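You operate a simulated robot arm through the tools that you are given. There is no shell and no other tool. Be economical: measure what you need, move in short steps, check, and stop when the job is done.

You are at the controls of a simulated robot arm. One attempt, no reset.

Task
Count the nozzles on the service bench, then put as many of the shims from the service bench on top of the liner press jar.

The check looks at the end state, three seconds after you hand in, the way a careful person would. Anything else that was tipped, shoved, dropped, spilled or broken makes it a failure.

Robot
A 7-joint arm with a two-finger parallel gripper, fixed in place. Base frame: the origin is at the foot of the arm, x ahead of it, y to its left, z up; the work surface is at about z = 0. Units: cm, rad, N and s.
With the tool pointing down near the work surface it reaches from about 22 to 58 cm from the base axis. Its first joint turns from -1.152 to 1.152 rad. Payload 2.5 kg.
The TCP is the grasp point between the finger pads, 2.3 cm short of the fingertips. In the tool frame z runs along the fingers and y along their closing line. The gripper opens to 9.4 cm. The fingers are 3.8 cm wide and 1 cm thick; the gripper's body (5.4 by 9.6 cm) begins 3.9 cm behind the TCP.
Orientation is that of the tool frame in the base frame, as [roll, pitch, yaw] about the fixed x, y, z axes, in that order (R = Rz(yaw) Ry(pitch) Rx(roll)). With the fingers straight down and closing along the base's y, the tool's x points along the base's -x, its y along +y and its z along -z.

Tools
- The arm moves only by the tool move_arm. Its argument "targets" is a list of rows, each an object of numbers (a shift or turn left out is 0, a gripper value left out holds the last): "x", "y", "z": the shift along the tool's x, y, z in cm; "rx", "ry", "rz": the turn, a rotation vector about the tool's x, y, z in rad; "claw": the opening, from 0 (shut) to 1 (fully open). In form: [{"x": .., "y": .., "z": .., "rx": .., "ry": .., "rz": .., "claw": ..}, ...]. A call has 1 to 8 rows; each row is the pose to reach, as a shift and turn from the pose commanded when the call began, along the tool's axes at that moment. Each row takes 0.2 s and may step no farther than 5 cm and 0.15 rad from the row before; otherwise, or with a gripper value out of range, the whole call is refused. A pose out of reach is approached as far as the arm can. The call stops where the force on the tool passes 40 N (or 10 N more than at its start, if that is more) or the arm is blocked; 0.2 s more then pass. The fingers move at their own pace (about 10.8 cm/s each) and stop on an object; they squeeze with about 39 N. The grip force told is the motor's: it shows also when the fingers shut on nothing. Time passes only in rows, and 0.2 s behind the last, so rows that repeat a pose let the fingers close. The reply holds the time, the measured pose of the TCP, the force on the tool along the base axes, the opening and the grip force, in the units named above and with some noise.
- Cameras (640 x 400 px; columns grow to the right, rows downward): "scene" is fixed at [12.46, -42.87, 51.65]; the picture's right is [0.69, -0.72, 0.00], its down [-0.57, -0.55, -0.61] and it looks along [0.44, 0.42, -0.79] (base axes); focal length 298 px, centre (320, 200). "wrist" rides on the gripper at [-3.9, 0, -4.4] in the tool frame; the picture's right is [0.00, -1.00, 0.00], its down [0.97, 0.00, -0.24] and it looks along [0.24, 0.00, 0.97] (tool axes); focal length 218 px, centre (320, 200). There is no depth. A picture from a camera that has moved, and an enlarged one, comes with that camera's place and axes in the base frame and with its lens.
- capture(camera): a new picture of that camera. It takes no simulated time.
- close_up(camera, box): a new picture of the part [left, top, right, bottom] of that camera's present view, enlarged. It takes no simulated time.
- job_done(): hands the job in; it is judged then, once.

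Go step by step. Nothing tells you positions but the pictures and the camera data: compare them with the known pose of the tool, close in by small moves and look again before you grip or let go. The budget is 90 turns and 42 pictures, counting those below and the enlarged ones. Unless the task says otherwise, let go and move clear before handing in, and close with one line.

The tools are called after ">>>" as name(argument=value, ...) on one line, values as JSON. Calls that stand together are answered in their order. move_arm: Moves the arm, as the interface text tells. Its arguments: {"type":"object","properties":{"targets":{"type":"array"}},"required":["targets"]} The other tools are called the same way: capture (camera) takes a picture; close_up (camera, box) takes an enlarged picture of a part of a camera's view; job_done () hands the job in.

At the start:

```text
time_s: 0.0
eef_pos: [37.99, -22.91, 25.8]
tool_rot: [3.141, -0.002, 3.141]
wrist_force: [0.3, 0.1, -0.7]
opening: 9.38
grasp_force: 0.1
```

scene: 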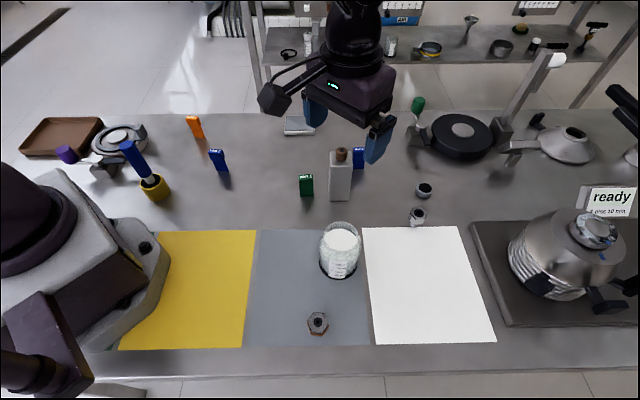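
wrist: 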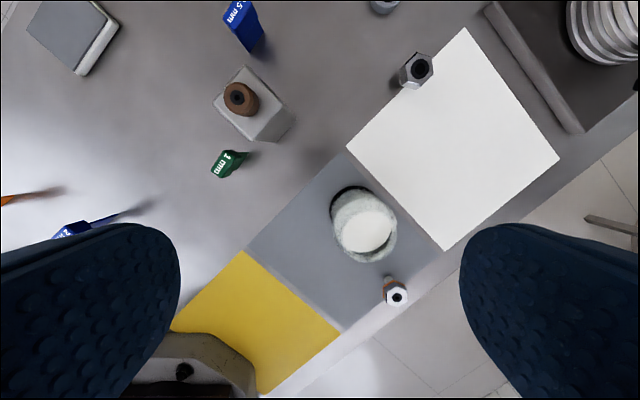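

I see a bench with small coloured upright pieces (probably shims), some nozzle-like pieces and a jar. I will enlarge the picture to identify them.

>>> close_up(camera="scene", box=[270, 90, 470, 215])

>>> close_up(camera="scene", box=[270, 210, 470, 345])

>>> close_up(camera="scene", box=[10, 90, 250, 240])

>>> close_up(camera="scene", box=[400, 80, 640, 230])

```text
3.20 times, centred on (370, 152) of scene
camera zoom: at [12.46, -42.87, 51.65], right [0.69, -0.72, 0.0], down [-0.57, -0.55, -0.61], along [0.44, 0.42, -0.79], focal length 955 px, centre (160, 352)
```

zoom: 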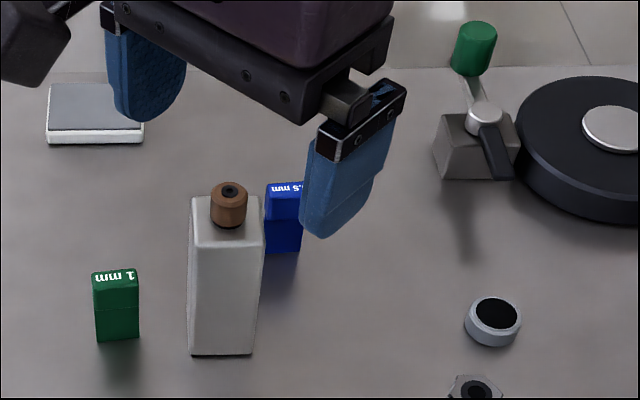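

```text
2.96 times, centred on (370, 278) of scene
camera zoom: at [12.46, -42.87, 51.65], right [0.69, -0.72, 0.0], down [-0.57, -0.55, -0.61], along [0.44, 0.42, -0.79], focal length 884 px, centre (172, -30)
```

zoom: 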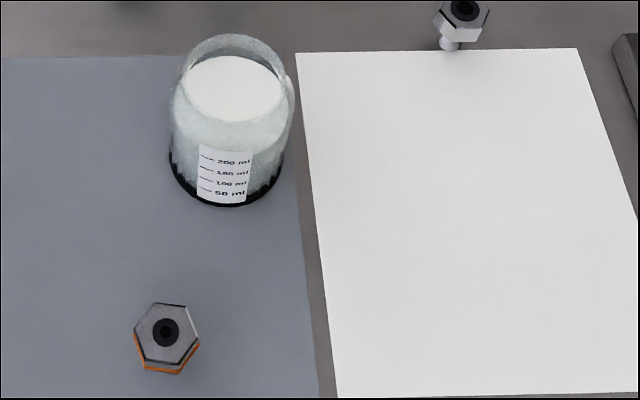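

```text
2.67 times, centred on (130, 165) of scene
camera zoom: at [12.46, -42.87, 51.65], right [0.69, -0.72, 0.0], down [-0.57, -0.55, -0.61], along [0.44, 0.42, -0.79], focal length 796 px, centre (827, 293)
```

zoom: 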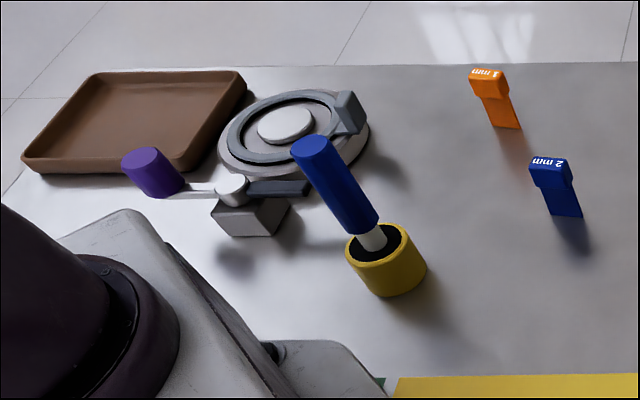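

```text
2.67 times, centred on (520, 155) of scene
camera zoom: at [12.46, -42.87, 51.65], right [0.69, -0.72, 0.0], down [-0.57, -0.55, -0.61], along [0.44, 0.42, -0.79], focal length 796 px, centre (-213, 320)
```

zoom: 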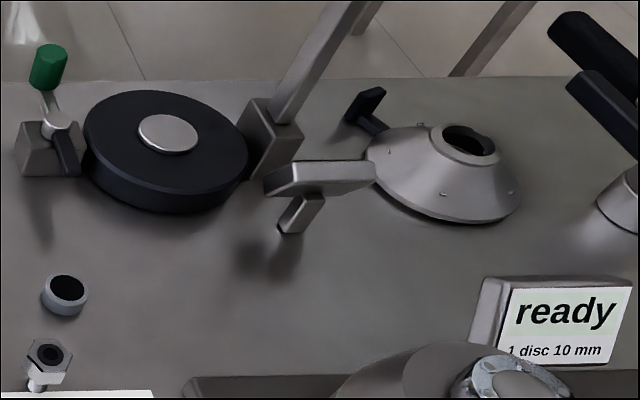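

Shims look like the labelled small blocks (1 mm, .5 mm, 2 mm, 1 mm). I need a look at the right-hand apparatus and the wrist view of nozzles.

>>> close_up(camera="scene", box=[460, 180, 640, 330])

>>> close_up(camera="scene", box=[240, 0, 640, 110])

>>> close_up(camera="wrist", box=[200, 0, 460, 160])

>>> close_up(camera="wrist", box=[300, 160, 480, 320])

```text
2.67 times, centred on (550, 255) of scene
camera zoom: at [12.46, -42.87, 51.65], right [0.69, -0.72, 0.0], down [-0.57, -0.55, -0.61], along [0.44, 0.42, -0.79], focal length 796 px, centre (-293, 53)
```

zoom: 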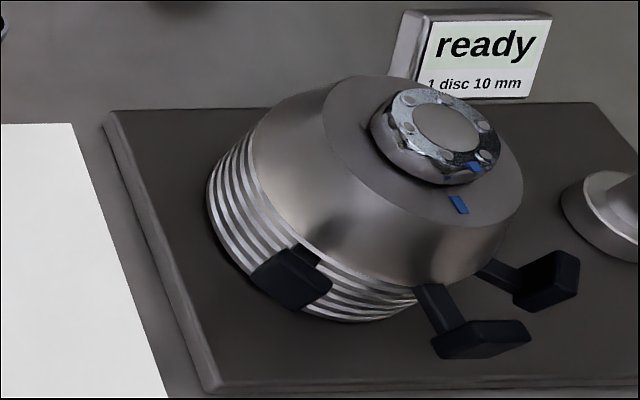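

```text
1.60 times, centred on (440, 55) of scene
camera zoom: at [12.46, -42.87, 51.65], right [0.69, -0.72, 0.0], down [-0.57, -0.55, -0.61], along [0.44, 0.42, -0.79], focal length 478 px, centre (128, 432)
```

zoom: 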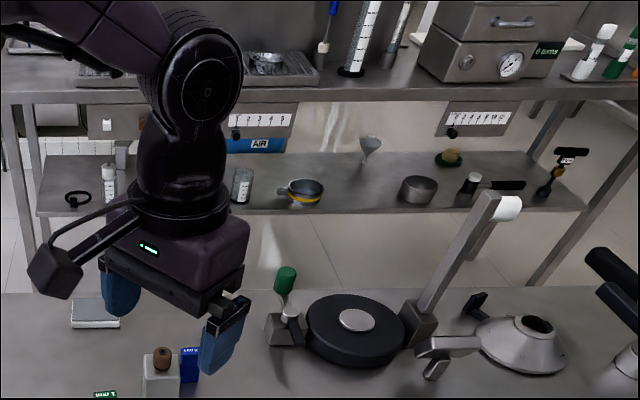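

```text
2.46 times, centred on (330, 80) of wrist
camera zoom: at [41.88, -23.04, 30.13], right [0.0, -1.0, 0.0], down [-0.97, 0.0, 0.24], along [-0.24, 0.0, -0.97], focal length 537 px, centre (295, 495)
```

zoom: 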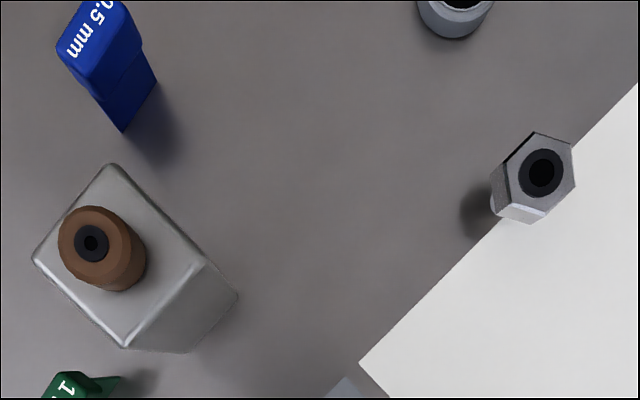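

```text
2.50 times, centred on (390, 240) of wrist
camera zoom: at [41.88, -23.04, 30.13], right [0.0, -1.0, 0.0], down [-0.97, 0.0, 0.24], along [-0.24, 0.0, -0.97], focal length 546 px, centre (145, 100)
```

zoom: 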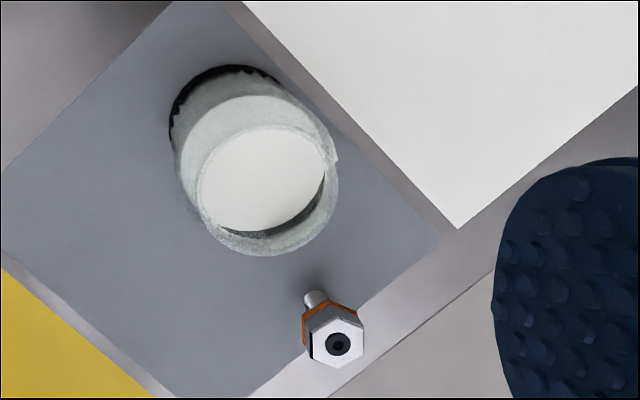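

The jar with graduations (about x 33, y -28) is reachable; the vessel at the right is out of reach. I'll go nearer to the right-side pieces for a better look.

>>> move_arm(targets=[{"x": -3.5, "y": -2.5, "z": 2}, {"x": -7, "y": -5, "z": 5}])

>>> capture(camera="wrist")

```text
refused: row 2 steps farther than a row can; nothing moved
```

```text
31 pictures are left
camera wrist: at [41.88, -23.04, 30.13], right [0.0, -1.0, 0.0], down [-0.97, 0.0, 0.24], along [-0.24, 0.0, -0.97], focal length 218 px, centre (320, 200)
```

wrist: 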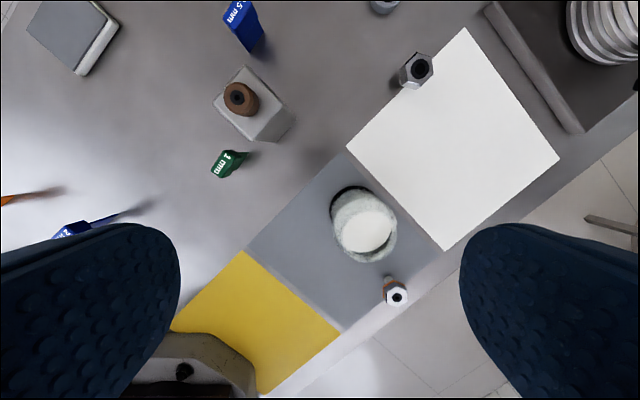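

The step was too large; I'll split it and look again.

>>> move_arm(targets=[{"x": -3.5, "y": -2, "z": 1}, {"x": -6.5, "y": -4, "z": 3}, {"x": -8, "y": -5, "z": 5}, {"x": -8, "y": -5, "z": 5}])

>>> capture(camera="wrist")

```text
time_s: 1.0
eef_pos: [45.97, -27.79, 20.71]
tool_rot: [-3.141, 0.0, -3.14]
wrist_force: [-0.8, -0.7, -0.1]
opening: 9.38
grasp_force: 0.1
```

```text
30 pictures are left
camera wrist: at [49.8, -27.99, 25.03], right [0.0, -1.0, 0.0], down [-0.97, 0.0, 0.24], along [-0.24, 0.0, -0.97], focal length 218 px, centre (320, 200)
```

wrist: 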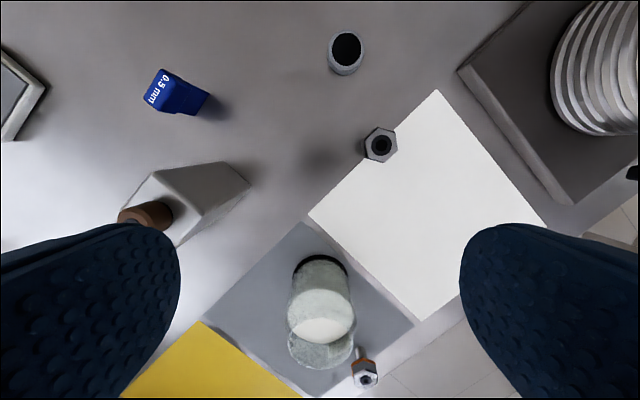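

>>> close_up(camera="wrist", box=[270, 10, 430, 170])

>>> close_up(camera="wrist", box=[100, 50, 400, 390])

```text
2.50 times, centred on (350, 90) of wrist
camera zoom: at [49.8, -27.99, 25.03], right [0.0, -1.0, 0.0], down [-0.97, 0.0, 0.24], along [-0.24, 0.0, -0.97], focal length 546 px, centre (245, 475)
```

zoom: 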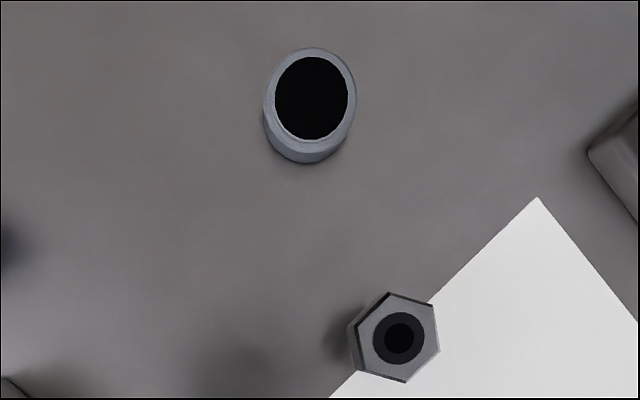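

```text
1.18 times, centred on (250, 220) of wrist
camera zoom: at [49.8, -27.99, 25.03], right [0.0, -1.0, 0.0], down [-0.97, 0.0, 0.24], along [-0.24, 0.0, -0.97], focal length 257 px, centre (402, 176)
```

zoom: 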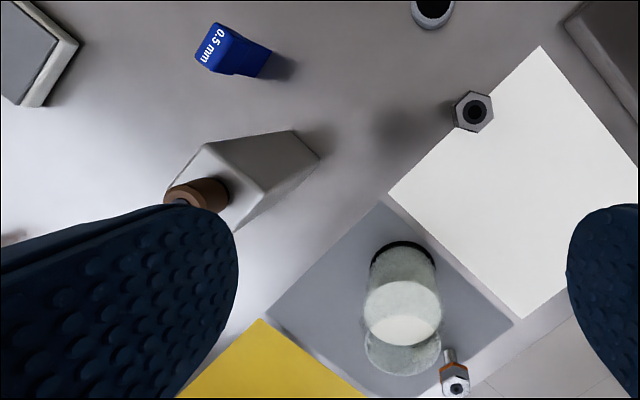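

The near pieces: two hex nozzles, a grey open cup, a brown bored piece on the white block. Now I'll look at the left part of the bench, which may hide more pieces.

>>> move_arm(targets=[{"x": 1, "y": 3.5, "z": -2}, {"x": 2, "y": 7.5, "z": -4}, {"x": 3, "y": 11.5, "z": -6}, {"x": 4, "y": 16, "z": -7}, {"x": 5, "y": 20, "z": -7}, {"x": 6, "y": 24, "z": -7}, {"x": 7, "y": 28.5, "z": -7}, {"x": 8, "y": 33, "z": -7}])

>>> capture(camera="wrist")

>>> move_arm(targets=[{"x": 3, "y": 3.5}, {"x": 6, "y": 7}, {"x": 9, "y": 10.5}, {"x": 12, "y": 14}, {"x": 14, "y": 18}, {"x": 14, "y": 18}])

>>> capture(camera="wrist")

>>> capture(camera="scene")

```text
time_s: 2.8
eef_pos: [38.0, 5.12, 28.06]
tool_rot: [3.141, 0.0, 3.141]
wrist_force: [-0.2, 0.5, 0.0]
opening: 9.4
grasp_force: 0.0
```

```text
27 pictures are left
camera wrist: at [41.82, 4.94, 32.28], right [0.0, -1.0, 0.0], down [-0.97, 0.0, 0.24], along [-0.24, 0.0, -0.97], focal length 218 px, centre (320, 200)
```

wrist: 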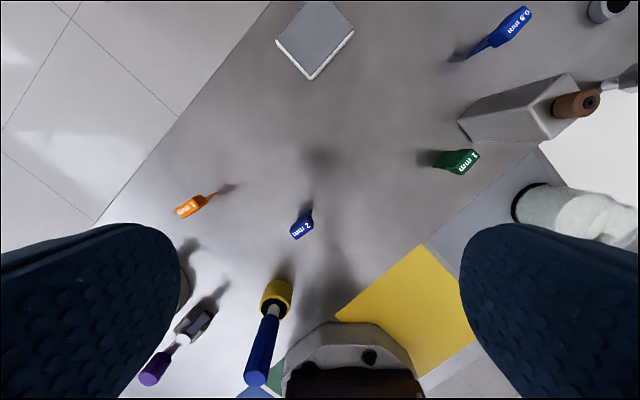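

```text
time_s: 4.2
eef_pos: [24.01, 23.24, 27.89]
tool_rot: [-3.141, -0.001, 3.14]
wrist_force: [0.0, 0.3, 0.2]
opening: 9.4
grasp_force: 0.1
```

```text
26 pictures are left
camera wrist: at [27.96, 23.02, 32.18], right [0.0, -1.0, 0.0], down [-0.97, 0.0, 0.24], along [-0.24, 0.0, -0.97], focal length 218 px, centre (320, 200)
```

wrist: 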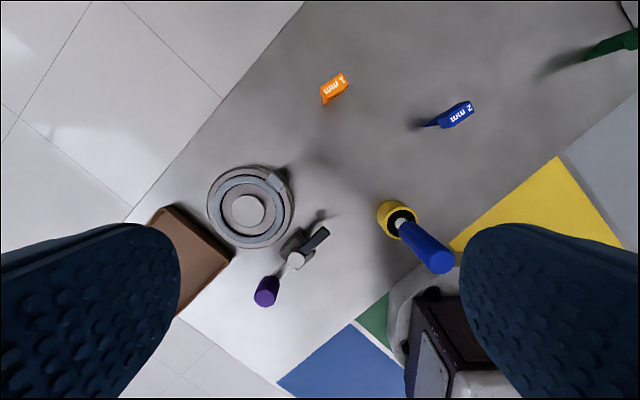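

```text
25 pictures are left
```

scene: 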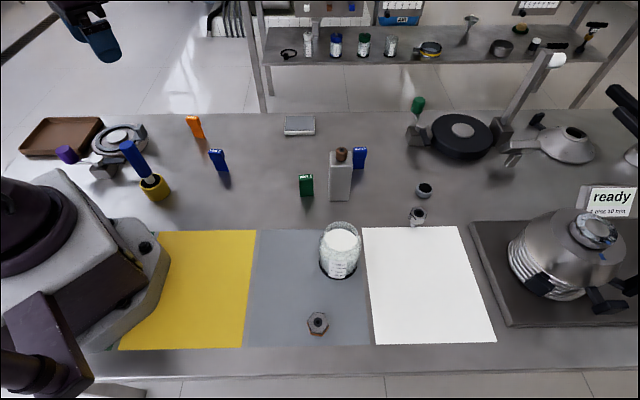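

>>> close_up(camera="scene", box=[260, 0, 440, 110])

>>> close_up(camera="scene", box=[290, 130, 450, 230])

>>> close_up(camera="wrist", box=[180, 130, 460, 310])

```text
3.56 times, centred on (350, 55) of scene
camera zoom: at [12.46, -42.86, 51.65], right [0.69, -0.72, 0.0], down [-0.57, -0.55, -0.61], along [0.44, 0.42, -0.79], focal length 1061 px, centre (213, 716)
```

zoom: 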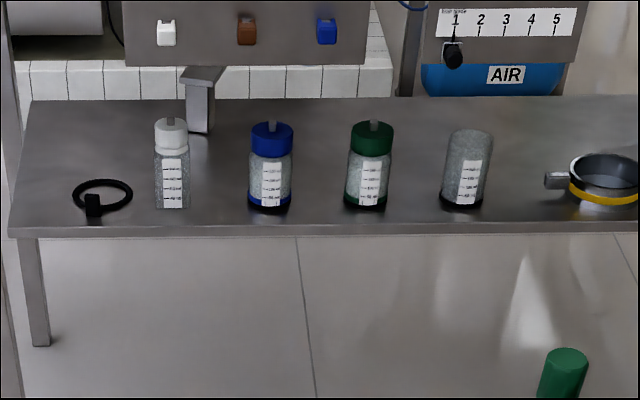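

```text
4.00 times, centred on (370, 180) of scene
camera zoom: at [12.46, -42.86, 51.65], right [0.69, -0.72, 0.0], down [-0.57, -0.55, -0.61], along [0.44, 0.42, -0.79], focal length 1194 px, centre (120, 280)
```

zoom: 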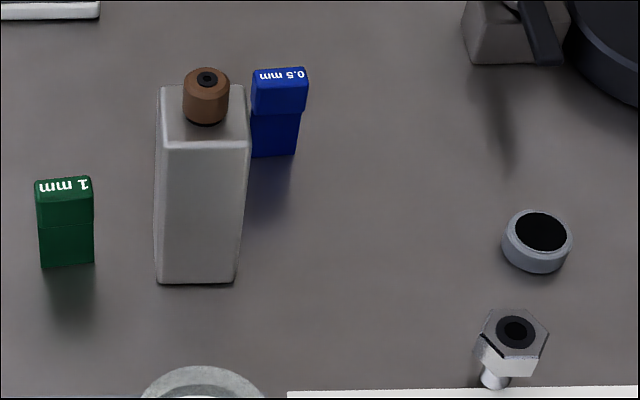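

```text
2.22 times, centred on (320, 220) of wrist
camera zoom: at [27.96, 23.02, 32.18], right [0.0, -1.0, 0.0], down [-0.97, 0.0, 0.24], along [-0.24, 0.0, -0.97], focal length 485 px, centre (320, 156)
```

zoom: 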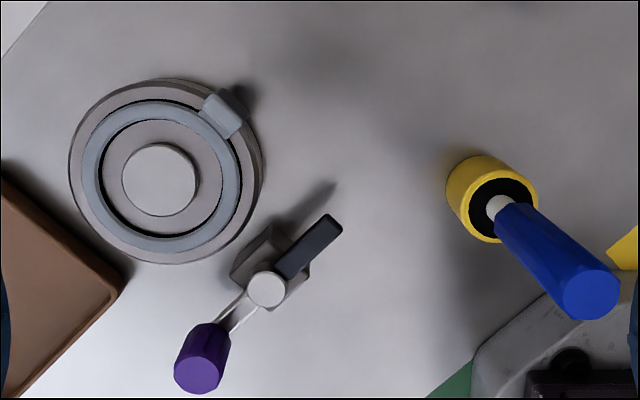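

Next I'll look straight down on the brown bored piece and then on the jar.

>>> move_arm(targets=[{"x": -2.5, "y": -4}, {"x": -5, "y": -8}, {"x": -7.5, "y": -12}, {"x": -10, "y": -16}, {"x": -12.5, "y": -20}, {"x": -15, "y": -24}, {"x": -17.5, "y": -28}, {"x": -19, "y": -32}])

>>> move_arm(targets=[{"x": -2, "y": -4.5}, {"x": -2, "y": -4.5}])

>>> capture(camera="wrist")

```text
time_s: 6.0
eef_pos: [43.22, -9.09, 27.79]
tool_rot: [-3.141, 0.002, -3.14]
wrist_force: [0.6, 0.8, 0.2]
opening: 9.41
grasp_force: 0.0
```

```text
time_s: 6.6
eef_pos: [44.96, -13.43, 27.5]
tool_rot: [3.142, -0.001, -3.141]
wrist_force: [-0.3, -0.7, -0.6]
opening: 9.39
grasp_force: 0.0
```

```text
21 pictures are left
camera wrist: at [48.93, -13.64, 31.95], right [0.0, -1.0, 0.0], down [-0.97, 0.0, 0.24], along [-0.24, 0.0, -0.97], focal length 218 px, centre (320, 200)
```

wrist: 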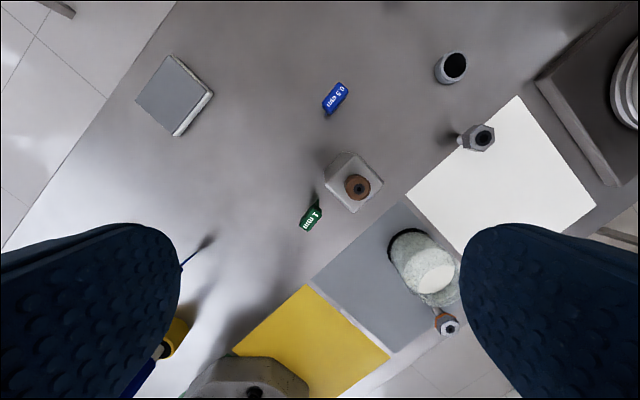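

>>> close_up(camera="wrist", box=[280, 70, 400, 240])

>>> move_arm(targets=[{"x": 2.5, "y": -4}, {"x": 5, "y": -8, "z": 1}, {"x": 7.5, "y": -11.5, "z": 2.5}, {"x": 9.5, "y": -14.5, "z": 5.5}, {"x": 9.5, "y": -14.5, "z": 7.5}, {"x": 9.5, "y": -14.5, "z": 7.5}])

>>> capture(camera="wrist")

```text
2.35 times, centred on (340, 155) of wrist
camera zoom: at [48.93, -13.64, 31.95], right [0.0, -1.0, 0.0], down [-0.97, 0.0, 0.24], along [-0.24, 0.0, -0.97], focal length 514 px, centre (273, 306)
```

zoom: 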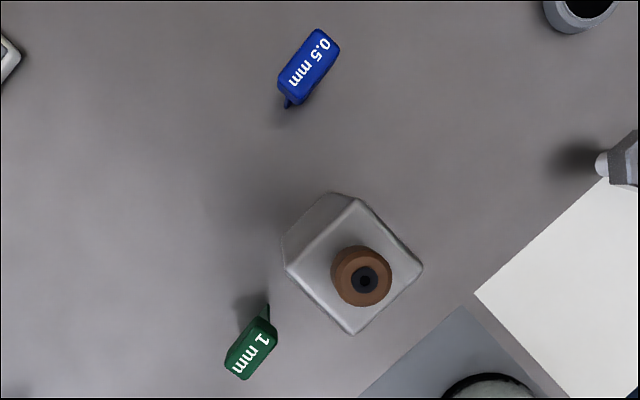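

```text
time_s: 8.0
eef_pos: [35.7, -27.76, 20.33]
tool_rot: [-3.14, 0.001, -3.141]
wrist_force: [-0.1, -0.8, 0.0]
opening: 9.41
grasp_force: 0.1
```

```text
19 pictures are left
camera wrist: at [39.58, -27.97, 24.64], right [0.0, -1.0, 0.0], down [-0.97, 0.0, 0.24], along [-0.24, 0.0, -0.97], focal length 218 px, centre (320, 200)
```

wrist: 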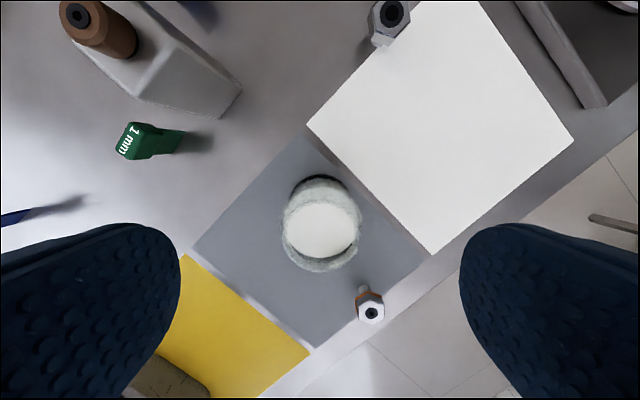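

>>> close_up(camera="wrist", box=[50, 0, 250, 170])

>>> close_up(camera="wrist", box=[260, 160, 400, 335])

```text
2.35 times, centred on (150, 85) of wrist
camera zoom: at [39.58, -27.97, 24.64], right [0.0, -1.0, 0.0], down [-0.97, 0.0, 0.24], along [-0.24, 0.0, -0.97], focal length 514 px, centre (720, 471)
```

zoom: 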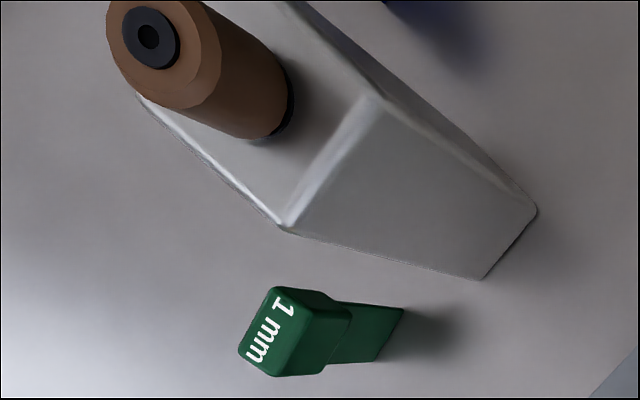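

```text
2.29 times, centred on (330, 248) of wrist
camera zoom: at [39.58, -27.97, 24.64], right [0.0, -1.0, 0.0], down [-0.97, 0.0, 0.24], along [-0.24, 0.0, -0.97], focal length 499 px, centre (297, 91)
```

zoom: 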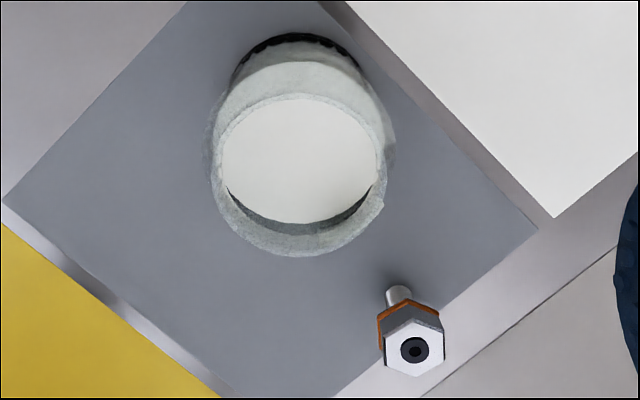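

The jar (centre about x 32.8, y -28.2, rim about z 9) has a white disc a bit below the rim. The brown piece may or may not be a nozzle, so I'll turn and tilt the camera for a side look.

>>> move_arm(targets=[{"rz": -0.14, "x": 1}, {"rz": -0.28, "x": 2}, {"rz": -0.42, "x": 3, "z": 1}, {"rz": -0.56, "x": 3, "z": 2}, {"rz": -0.7, "x": 3, "z": 3}, {"rz": -0.75, "x": 3, "z": 3}])

>>> move_arm(targets=[{"ry": -0.14}, {"ry": -0.28}, {"ry": -0.42}, {"ry": -0.56}, {"ry": -0.7}, {"ry": -0.84}, {"ry": -0.95}, {"ry": -0.95}])

>>> capture(camera="wrist")

```text
time_s: 9.4
eef_pos: [32.56, -27.94, 17.3]
tool_rot: [3.141, -0.002, -2.39]
wrist_force: [0.6, -0.7, 0.4]
opening: 9.42
grasp_force: 0.2
```

```text
time_s: 11.2
eef_pos: [32.53, -27.97, 17.41]
tool_rot: [-3.141, 0.953, -2.391]
wrist_force: [0.9, 0.0, -0.6]
opening: 9.39
grasp_force: 0.1
```

```text
16 pictures are left
camera wrist: at [31.51, -28.96, 22.98], right [0.68, -0.73, 0.0], down [-0.55, -0.52, -0.65], along [0.48, 0.44, -0.76], focal length 218 px, centre (320, 200)
```

wrist: 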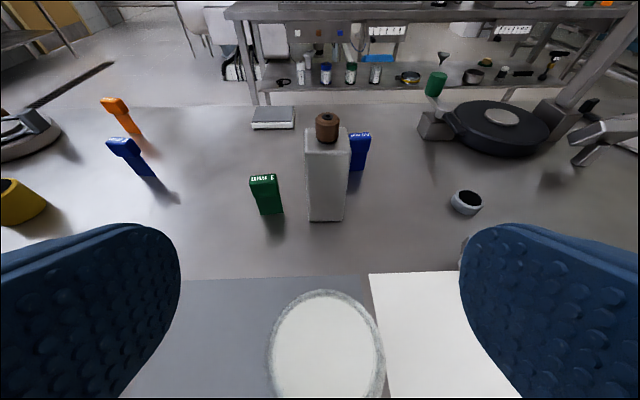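

>>> close_up(camera="wrist", box=[240, 100, 390, 230])

```text
3.08 times, centred on (315, 165) of wrist
camera zoom: at [31.51, -28.96, 22.98], right [0.68, -0.73, 0.0], down [-0.55, -0.52, -0.65], along [0.48, 0.44, -0.76], focal length 672 px, centre (335, 308)
```

zoom: 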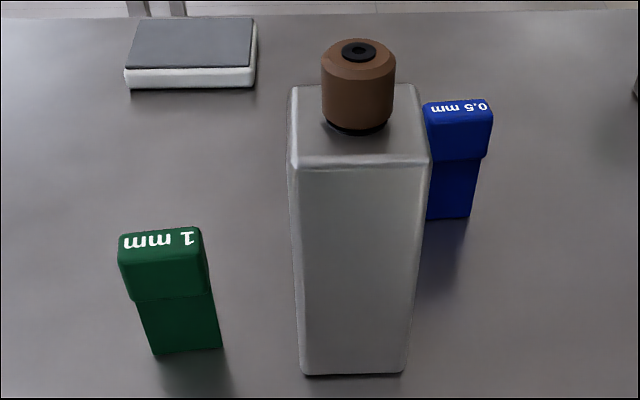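

I'll shift sideways to get the same side view of the far hex piece for comparison.

>>> move_arm(targets=[{"y": -3}, {"y": -6}, {"y": -9}, {"y": -9}])

>>> close_up(camera="wrist", box=[250, 130, 410, 270])

```text
time_s: 12.2
eef_pos: [38.68, -34.46, 17.28]
tool_rot: [3.138, 0.95, -2.39]
wrist_force: [0.1, 0.1, 0.4]
opening: 9.39
grasp_force: 0.0
```

```text
2.86 times, centred on (330, 200) of wrist
camera zoom: at [37.63, -35.55, 22.89], right [0.68, -0.73, 0.0], down [-0.56, -0.52, -0.65], along [0.47, 0.44, -0.76], focal length 624 px, centre (291, 200)
```

zoom: 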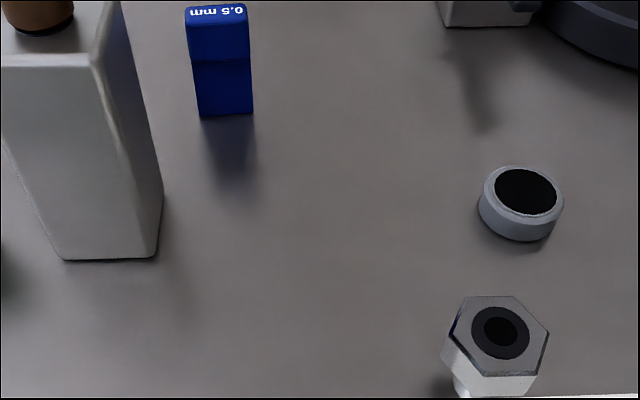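

The hex pieces form one kind (hex head, coloured band, stem): I count two nozzles, and the brown piece is the square bottle's cap. So I'll use two shims, the free-standing 2 mm blue (about 31.7, 6.7) and the orange (about 34.6, 21). First I'll straighten the tool.

>>> move_arm(targets=[{"ry": 0.14}, {"ry": 0.28}, {"ry": 0.42}, {"ry": 0.56}, {"ry": 0.7}, {"ry": 0.84}, {"ry": 0.952}, {"ry": 0.952}])

>>> move_arm(targets=[{"z": -4.7}])

```text
time_s: 14.0
eef_pos: [38.63, -34.54, 17.32]
tool_rot: [-3.14, -0.004, -2.389]
wrist_force: [-0.6, 0.3, -0.1]
opening: 9.42
grasp_force: 0.1
```

```text
time_s: 14.4
eef_pos: [38.53, -34.36, 22.28]
tool_rot: [3.141, 0.0, -2.391]
wrist_force: [-0.1, -0.2, -0.8]
opening: 9.41
grasp_force: 0.0
```

>>> move_arm(targets=[{"x": -2.54, "y": 3.88}, {"x": -5.08, "y": 7.76}, {"x": -7.62, "y": 11.64}, {"x": -10.16, "y": 15.52}, {"x": -12.7, "y": 19.4}, {"x": -15.24, "y": 23.28}, {"x": -17.78, "y": 27.16}, {"x": -20.32, "y": 31.04}])

>>> move_arm(targets=[{"x": -2.54, "y": 3.88}, {"x": -2.54, "y": 3.88, "z": 3}, {"x": -2.54, "y": 3.88, "z": 3}])

>>> capture(camera="wrist")

```text
time_s: 16.2
eef_pos: [32.65, 2.26, 21.99]
tool_rot: [3.141, -0.002, -2.393]
wrist_force: [-0.2, 0.2, 0.7]
opening: 9.39
grasp_force: 0.0
```

```text
time_s: 17.0
eef_pos: [31.49, 6.71, 18.98]
tool_rot: [3.141, -0.003, -2.389]
wrist_force: [0.7, -0.5, 0.2]
opening: 9.42
grasp_force: 0.1
```

```text
13 pictures are left
camera wrist: at [34.43, 9.3, 23.32], right [0.68, -0.73, 0.0], down [-0.71, -0.66, 0.24], along [-0.18, -0.17, -0.97], focal length 218 px, centre (320, 200)
```

wrist: 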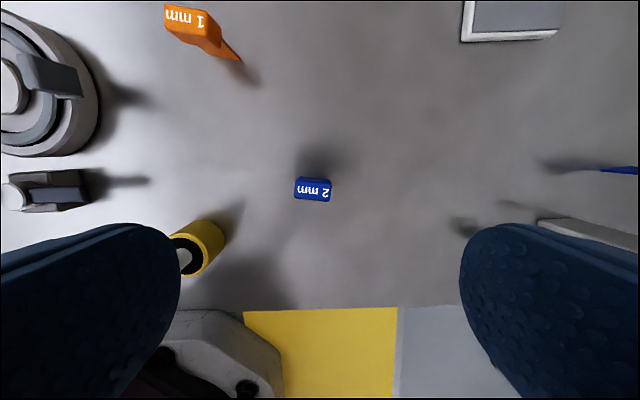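

>>> close_up(camera="wrist", box=[273, 155, 353, 225])

```text
5.71 times, centred on (313, 190) of wrist
camera zoom: at [34.43, 9.3, 23.32], right [0.68, -0.73, 0.0], down [-0.71, -0.66, 0.24], along [-0.18, -0.17, -0.97], focal length 1247 px, centre (360, 257)
```

zoom: 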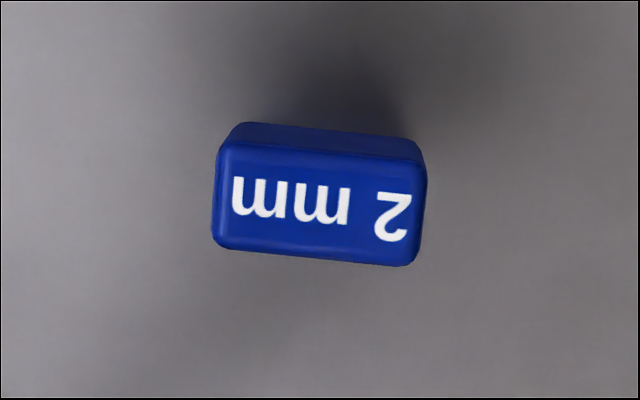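

The blue shim's head is centred near (31.5, 7.3), 2.85 by 1.4 cm, top about z 6.4. I'll align, narrow the fingers, and descend part way.

>>> move_arm(targets=[{"x": -0.38, "y": 0.4, "rz": 0.097, "claw": 0.58}, {"x": -0.38, "y": 0.4, "z": 4.5, "rz": 0.097, "claw": 0.58}, {"x": -0.38, "y": 0.4, "z": 8, "rz": 0.097, "claw": 0.58}, {"x": -0.38, "y": 0.4, "z": 8, "rz": 0.097, "claw": 0.58}])

>>> capture(camera="wrist")

```text
time_s: 18.0
eef_pos: [31.6, 7.0, 10.93]
tool_rot: [-3.141, -0.002, -2.489]
wrist_force: [-0.1, -0.3, 0.0]
opening: 5.44
grasp_force: 0.1
```

```text
11 pictures are left
camera wrist: at [34.75, 9.2, 15.25], right [0.61, -0.79, 0.0], down [-0.77, -0.59, 0.24], along [-0.19, -0.15, -0.97], focal length 218 px, centre (320, 200)
```

wrist: 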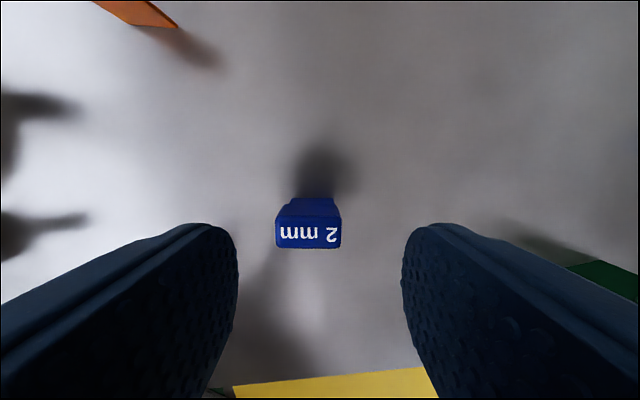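

Triangulated: head at (31.5, 7.3), top z 6.4. I'll descend and grip.

>>> move_arm(targets=[{"x": -0.09, "y": 0.3, "z": 2.5}, {"x": -0.09, "y": 0.3, "z": 5.3}, {"x": -0.09, "y": 0.3, "z": 5.3}, {"x": -0.09, "y": 0.3, "z": 5.3, "claw": 0.2}, {"x": -0.09, "y": 0.3, "z": 5.3, "claw": 0.2}, {"x": -0.09, "y": 0.3, "z": 5.3, "claw": 0.2}])

```text
time_s: 19.4
eef_pos: [31.51, 7.38, 5.72]
tool_rot: [-3.141, -0.002, -2.487]
wrist_force: [-0.1, 0.2, 0.1]
opening: 2.95
grasp_force: 39.1
```

Gripped. Lifting straight up and checking the hold while travelling toward the jar.

>>> move_arm(targets=[{"z": -3}, {"z": -7}, {"z": -11}, {"z": -15}, {"z": -15}])

>>> move_arm(targets=[{"x": 2.4, "y": -3.2}, {"x": 5.1, "y": -6.9}, {"x": 7.9, "y": -10.6}, {"x": 10.7, "y": -14.3}, {"x": 13.5, "y": -18}, {"x": 16.3, "y": -21.8}, {"x": 19.1, "y": -25.6}, {"x": 21.76, "y": -29.14}])

>>> move_arm(targets=[{"z": 0}])

>>> capture(camera="wrist")

>>> close_up(camera="scene", box=[240, 150, 440, 290])

```text
time_s: 20.6
eef_pos: [31.33, 7.39, 20.5]
tool_rot: [-3.141, -0.001, -2.486]
wrist_force: [0.1, 0.2, -0.5]
opening: 2.95
grasp_force: 39.1
```

```text
time_s: 22.4
eef_pos: [31.93, -29.11, 20.83]
tool_rot: [3.141, -0.002, -2.487]
wrist_force: [0.3, -0.3, -0.6]
opening: 2.93
grasp_force: 38.9
```

```text
time_s: 22.8
eef_pos: [31.91, -28.99, 20.75]
tool_rot: [3.14, -0.001, -2.486]
wrist_force: [-0.7, 0.1, -1.2]
opening: 2.9
grasp_force: 39.1
```

```text
10 pictures are left
camera wrist: at [35.0, -26.79, 25.15], right [0.61, -0.79, 0.0], down [-0.77, -0.59, 0.24], along [-0.19, -0.15, -0.97], focal length 218 px, centre (320, 200)
```

wrist: 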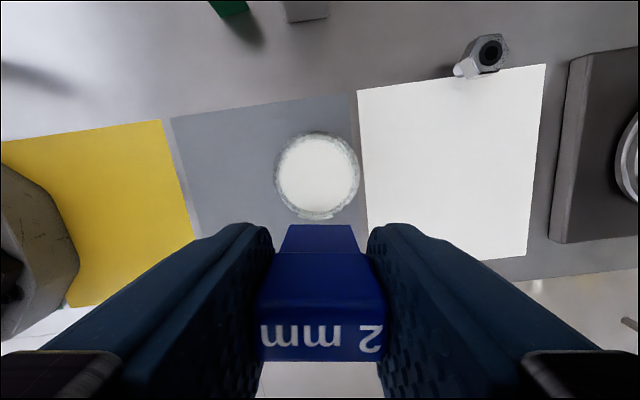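

```text
2.86 times, centred on (340, 220) of scene
camera zoom: at [12.46, -42.87, 51.65], right [0.69, -0.72, 0.0], down [-0.57, -0.55, -0.61], along [0.44, 0.42, -0.79], focal length 853 px, centre (263, 143)
```

zoom: 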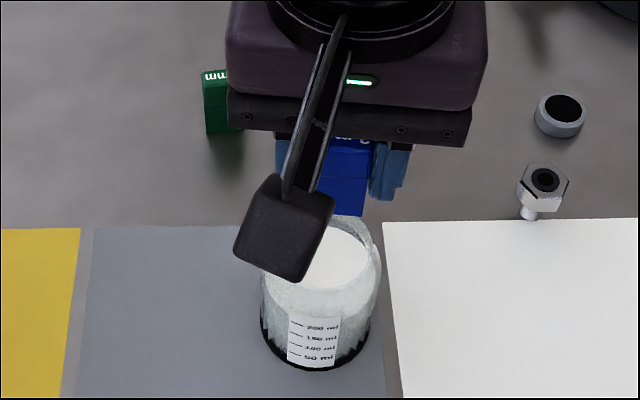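

Jar centre refines to about (33.25, -27.95), rim near z 9.8. I shift slightly and lower the shim's foot to just above the rim, then look.

>>> move_arm(targets=[{"x": -0.5}, {"x": -0.5, "z": 2.5}, {"x": -0.5, "z": 4.5}, {"x": -0.5, "z": 4.5}])

>>> capture(camera="wrist")

```text
time_s: 23.8
eef_pos: [32.31, -28.61, 16.2]
tool_rot: [3.141, -0.003, -2.488]
wrist_force: [0.1, -0.4, -0.3]
opening: 2.93
grasp_force: 39.3
```

```text
8 pictures are left
camera wrist: at [35.35, -26.33, 20.55], right [0.61, -0.79, 0.0], down [-0.77, -0.59, 0.24], along [-0.19, -0.15, -0.97], focal length 218 px, centre (320, 200)
```

wrist: 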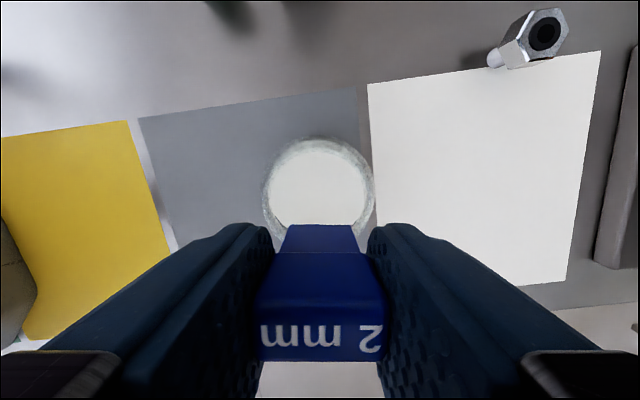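

Alignment is good. Lowering in small steps, watching the force.

>>> move_arm(targets=[{"z": 0.6}, {"z": 1.2}, {"z": 1.6}, {"z": 1.6}])

>>> move_arm(targets=[{"z": 0.2}, {"z": 0.4}, {"z": 0.6}, {"z": 0.6}])

```text
time_s: 24.8
eef_pos: [32.29, -28.59, 14.81]
tool_rot: [-3.135, 0.001, -2.487]
wrist_force: [-3.2, 3.5, 32.6]
opening: 2.95
grasp_force: 39.0
```

```text
time_s: 25.3
eef_pos: [32.42, -28.79, 14.74]
tool_rot: [-3.137, -0.002, -2.487]
wrist_force: [0.4, 0.9, 4.3]
opening: 2.93
grasp_force: 39.1
stopped in row 2: the force on the tool passed its limit (the readings are from after the stop); the commanded pose is now the measured one
```

Contact came with the foot near z 9.1. Checking what it touches.

>>> close_up(camera="scene", box=[280, 190, 400, 290])

>>> capture(camera="wrist")

```text
4.00 times, centred on (340, 240) of scene
camera zoom: at [12.46, -42.87, 51.65], right [0.69, -0.72, 0.0], down [-0.57, -0.55, -0.61], along [0.44, 0.42, -0.79], focal length 1194 px, centre (240, 40)
```

zoom: 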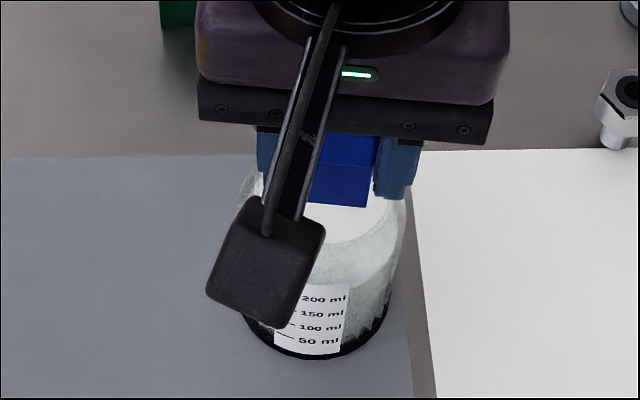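

```text
6 pictures are left
camera wrist: at [35.44, -26.41, 19.02], right [0.61, -0.79, 0.01], down [-0.77, -0.59, 0.24], along [-0.19, -0.15, -0.97], focal length 218 px, centre (320, 200)
```

wrist: 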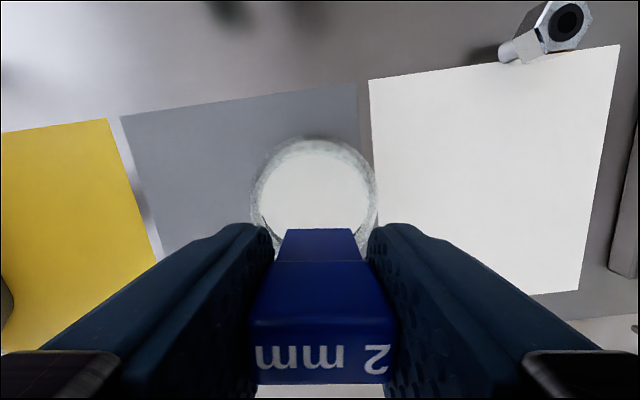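

The foot seems inside the rim, but it may be touching the edge. I'll lift, move 0.9 cm toward the centre and probe the height there.

>>> move_arm(targets=[{"z": -1.0}, {"x": -0.9, "z": -1.0}, {"x": -0.9, "z": -1.0}, {"x": -0.9, "z": -0.6}, {"x": -0.9, "z": -0.4}, {"x": -0.9, "z": -0.4}])

>>> move_arm(targets=[{"z": 0.1}, {"z": 0.2}, {"z": 0.2}])

>>> move_arm(targets=[{"z": 0.1}, {"z": 0.2}, {"z": 0.2}])

```text
time_s: 26.7
eef_pos: [33.19, -28.08, 15.06]
tool_rot: [-3.136, -0.001, -2.487]
wrist_force: [0.3, -0.4, -0.7]
opening: 2.93
grasp_force: 39.4
```

```text
time_s: 27.5
eef_pos: [33.02, -28.09, 14.89]
tool_rot: [-3.136, -0.001, -2.487]
wrist_force: [0.8, -0.4, -0.3]
opening: 2.94
grasp_force: 39.5
```

```text
time_s: 28.3
eef_pos: [33.1, -28.14, 14.77]
tool_rot: [-3.136, -0.003, -2.487]
wrist_force: [-0.9, 1.2, 5.1]
opening: 2.94
grasp_force: 39.0
```

The height is the same at the centre, so the top is flat and load-bearing. Back to the offset spot, set down lightly and release.

>>> move_arm(targets=[{"z": -0.6}, {"x": 0.95, "z": -0.6}, {"x": 0.95, "z": -0.6}, {"x": 0.95, "z": -0.2}, {"x": 0.95, "z": -0.05}, {"x": 0.95, "z": -0.05}])

```text
time_s: 29.7
eef_pos: [32.21, -28.63, 14.68]
tool_rot: [-3.137, -0.002, -2.486]
wrist_force: [-0.6, 0.2, -0.2]
opening: 2.95
grasp_force: 38.9
```

>>> move_arm(targets=[{"z": 0.07}, {"z": 0.1}, {"z": 0.1}])

```text
time_s: 30.5
eef_pos: [32.4, -28.75, 14.85]
tool_rot: [-3.136, -0.002, -2.487]
wrist_force: [-6.1, 1.2, 20.2]
opening: 2.93
grasp_force: 39.1
```

Contact. Easing off slightly, then opening.

>>> move_arm(targets=[{"z": -0.06}, {"z": -0.06}, {"z": -0.06, "claw": 0.4}, {"z": -0.06, "claw": 0.45}, {"z": -0.06, "claw": 0.55}, {"z": -0.06, "claw": 0.55}])

>>> capture(camera="wrist")

```text
time_s: 31.9
eef_pos: [32.37, -28.59, 14.73]
tool_rot: [-3.136, -0.002, -2.487]
wrist_force: [-0.6, -1.1, 0.0]
opening: 5.18
grasp_force: 0.0
```

```text
5 pictures are left
camera wrist: at [35.41, -26.43, 19.02], right [0.61, -0.79, 0.0], down [-0.77, -0.59, 0.24], along [-0.19, -0.15, -0.97], focal length 218 px, centre (320, 200)
```

wrist: 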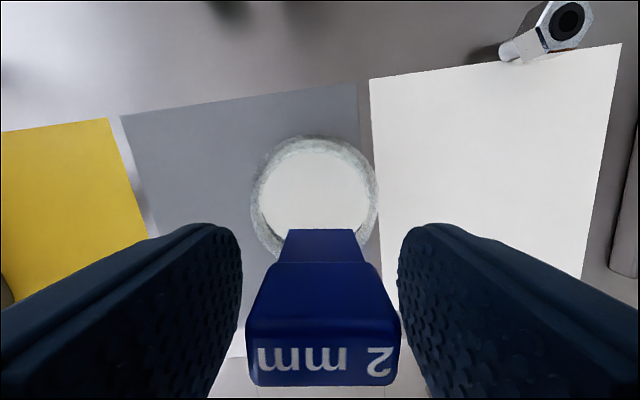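

The blue shim stands on the jar. I rise clear and travel to the orange one.

>>> move_arm(targets=[{"z": -2}, {"z": -6}, {"z": -8}, {"z": -8}])

>>> move_arm(targets=[{"x": -2.8, "y": 3.4}, {"x": -5.6, "y": 6.8}, {"x": -8.5, "y": 10.2}, {"x": -11.4, "y": 13.6}, {"x": -14.2, "y": 17.1}, {"x": -17.1, "y": 20.5}, {"x": -19.9, "y": 23.9}, {"x": -22.8, "y": 27.3}])

>>> move_arm(targets=[{"x": -2.8, "y": 3.4}, {"x": -5.6, "y": 6.8}, {"x": -8.5, "y": 10.3, "z": 2}, {"x": -8.5, "y": 10.3, "z": 5}, {"x": -8.5, "y": 10.3, "z": 5}])

>>> close_up(camera="wrist", box=[260, 140, 380, 260])

```text
time_s: 32.9
eef_pos: [32.33, -28.65, 22.68]
tool_rot: [-3.138, -0.003, -2.489]
wrist_force: [0.8, 0.5, 0.2]
opening: 5.17
grasp_force: 0.2
```

```text
time_s: 34.7
eef_pos: [33.97, 6.91, 22.39]
tool_rot: [-3.137, -0.002, -2.487]
wrist_force: [0.0, 0.0, 0.1]
opening: 5.17
grasp_force: 0.1
```

```text
time_s: 35.9
eef_pos: [34.28, 20.2, 17.18]
tool_rot: [-3.136, -0.004, -2.487]
wrist_force: [0.2, -0.3, -0.7]
opening: 5.14
grasp_force: 0.1
```

```text
3.33 times, centred on (320, 200) of wrist
camera zoom: at [37.3, 22.5, 21.59], right [0.61, -0.79, 0.01], down [-0.77, -0.59, 0.24], along [-0.19, -0.15, -0.97], focal length 728 px, centre (320, 200)
```

zoom: 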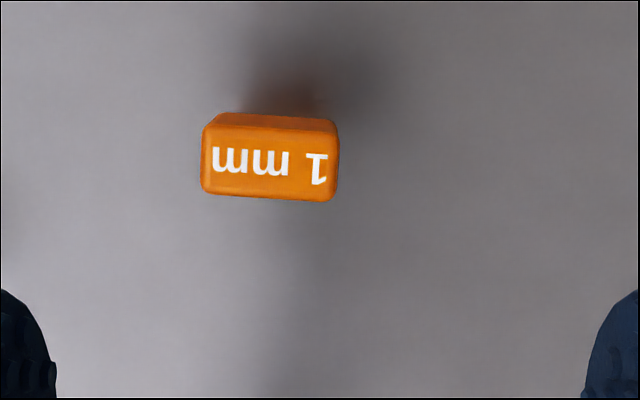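

Orange head is centred at about (34.3, 21.5). I align (grip slightly off-centre so the fingers will later clear the blue shim), descend and grip.

>>> move_arm(targets=[{"x": -1.23, "y": 1.0, "rz": 0.063}, {"x": -1.23, "y": 1.0, "z": 4, "rz": 0.063}, {"x": -1.23, "y": 1.0, "z": 7.5, "rz": 0.063}, {"x": -1.23, "y": 1.0, "z": 7.5, "rz": 0.063}])

>>> move_arm(targets=[{"z": 2}, {"z": 4}, {"z": 4}])

```text
time_s: 36.9
eef_pos: [34.59, 21.74, 10.06]
tool_rot: [-3.136, -0.001, -2.551]
wrist_force: [0.6, 0.2, 1.0]
opening: 5.19
grasp_force: 0.2
```

```text
time_s: 37.7
eef_pos: [34.8, 21.72, 6.04]
tool_rot: [-3.136, 0.0, -2.55]
wrist_force: [0.8, 0.4, 0.1]
opening: 5.14
grasp_force: 0.2
```

>>> move_arm(targets=[{"z": 0.1, "claw": 0.2}, {"z": 0.1, "claw": 0.2}, {"z": 0.1, "claw": 0.2}])

```text
time_s: 38.5
eef_pos: [34.66, 21.71, 5.86]
tool_rot: [-3.136, 0.0, -2.55]
wrist_force: [-3.6, -3.2, 19.2]
opening: 2.93
grasp_force: 38.9
```

Gripped. Lifting well above the standing blue shim's height and travelling back.

>>> move_arm(targets=[{"z": -3}, {"z": -7}, {"z": -11}, {"z": -15}, {"z": -18}, {"z": -18}])

>>> move_arm(targets=[{"x": 2.47, "y": -3.66}, {"x": 4.95, "y": -7.33}, {"x": 7.42, "y": -11}, {"x": 9.9, "y": -14.65}, {"x": 12.4, "y": -18.3}, {"x": 14.8, "y": -22}, {"x": 17.3, "y": -25.65}, {"x": 19.8, "y": -29.3}])

>>> move_arm(targets=[{"x": 2.0, "y": -3, "rz": -0.063}, {"x": 4.0, "y": -6, "rz": -0.063}, {"x": 6.0, "y": -9, "rz": -0.063}, {"x": 6.0, "y": -9, "rz": -0.063}, {"x": 6.0, "y": -9, "rz": -0.063}])

```text
time_s: 39.9
eef_pos: [34.54, 21.78, 23.8]
tool_rot: [-3.136, -0.001, -2.549]
wrist_force: [-0.9, -0.8, -1.1]
opening: 2.93
grasp_force: 39.0
```

```text
time_s: 41.7
eef_pos: [34.4, -13.63, 23.9]
tool_rot: [-3.137, -0.001, -2.55]
wrist_force: [0.0, -0.1, -0.3]
opening: 2.92
grasp_force: 38.7
```

```text
time_s: 42.9
eef_pos: [34.52, -24.42, 24.02]
tool_rot: [-3.136, -0.003, -2.487]
wrist_force: [0.0, 0.8, -0.1]
opening: 2.9
grasp_force: 38.8
```

>>> move_arm(targets=[{"x": 1.47, "y": -2.02}, {"x": 1.47, "y": -2.02}])

>>> capture(camera="wrist")

```text
time_s: 43.5
eef_pos: [34.5, -26.88, 24.02]
tool_rot: [-3.134, -0.001, -2.488]
wrist_force: [0.5, -0.1, -0.7]
opening: 2.92
grasp_force: 39.1
```

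```text
3 pictures are left
camera wrist: at [37.7, -24.6, 28.38], right [0.61, -0.79, 0.0], down [-0.77, -0.59, 0.24], along [-0.19, -0.15, -0.97], focal length 218 px, centre (320, 200)
```

wrist: 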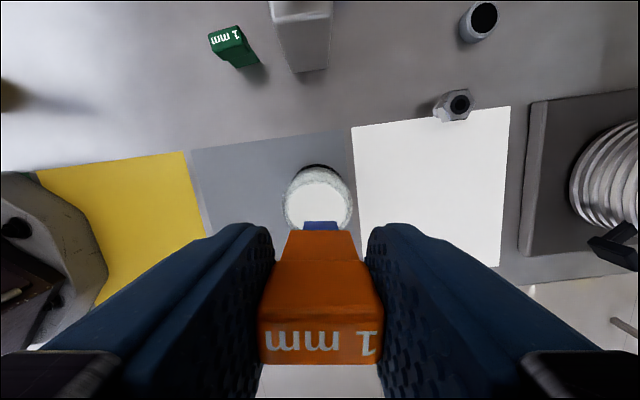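

The blue shim stands upright behind, and the orange one is aligned on the near half of the top. Lowering in stages.

>>> move_arm(targets=[{"z": 3}, {"z": 6}, {"z": 7.5}, {"z": 8.2}, {"z": 8.5}, {"z": 8.5}])

>>> move_arm(targets=[{"z": 0.12}, {"z": 0.25}, {"z": 0.25}])

>>> move_arm(targets=[{"z": 0.1}, {"z": 0.15}, {"z": 0.15}])

```text
time_s: 44.9
eef_pos: [34.54, -26.99, 15.63]
tool_rot: [-3.137, 0.0, -2.487]
wrist_force: [-0.3, -1.4, -0.6]
opening: 2.92
grasp_force: 39.4
```

```text
time_s: 45.7
eef_pos: [34.64, -26.97, 15.34]
tool_rot: [-3.135, -0.002, -2.487]
wrist_force: [-3.0, 3.7, 17.2]
opening: 2.92
grasp_force: 39.2
```

```text
time_s: 46.5
eef_pos: [34.77, -26.9, 15.58]
tool_rot: [-3.131, 0.0, -2.487]
wrist_force: [-2.6, -0.1, 31.5]
opening: 2.91
grasp_force: 38.8
```

Contact at about z 15.4. I ease off a little and check from the scene camera before letting go.

>>> move_arm(targets=[{"z": -0.12}, {"z": -0.12}])

>>> close_up(camera="scene", box=[290, 170, 400, 290])

```text
time_s: 47.1
eef_pos: [34.76, -26.9, 15.35]
tool_rot: [-3.134, 0.0, -2.487]
wrist_force: [4.2, -4.8, 19.3]
opening: 2.91
grasp_force: 38.9
```

```text
3.33 times, centred on (345, 230) of scene
camera zoom: at [12.46, -42.86, 51.65], right [0.69, -0.72, 0.0], down [-0.57, -0.55, -0.61], along [0.44, 0.42, -0.79], focal length 995 px, centre (237, 100)
```

zoom: 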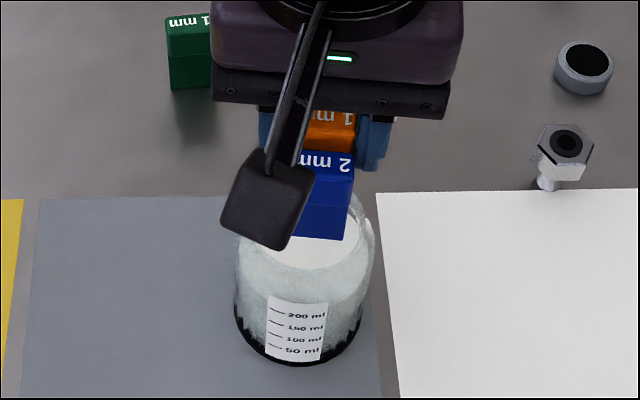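

>>> close_up(camera="wrist", box=[230, 120, 410, 270])

```text
2.67 times, centred on (320, 195) of wrist
camera zoom: at [37.73, -24.7, 19.67], right [0.61, -0.79, 0.01], down [-0.77, -0.59, 0.24], along [-0.19, -0.15, -0.97], focal length 582 px, centre (320, 213)
```

zoom: 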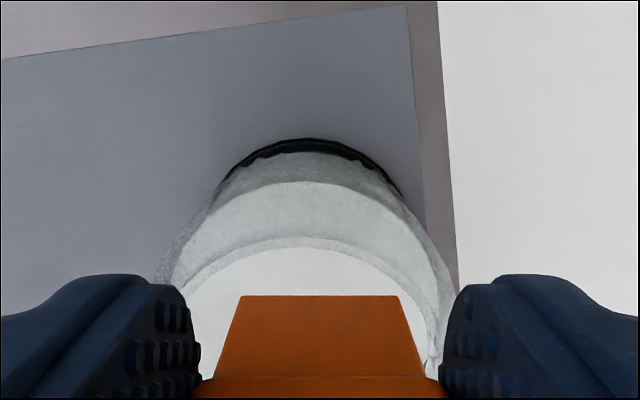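

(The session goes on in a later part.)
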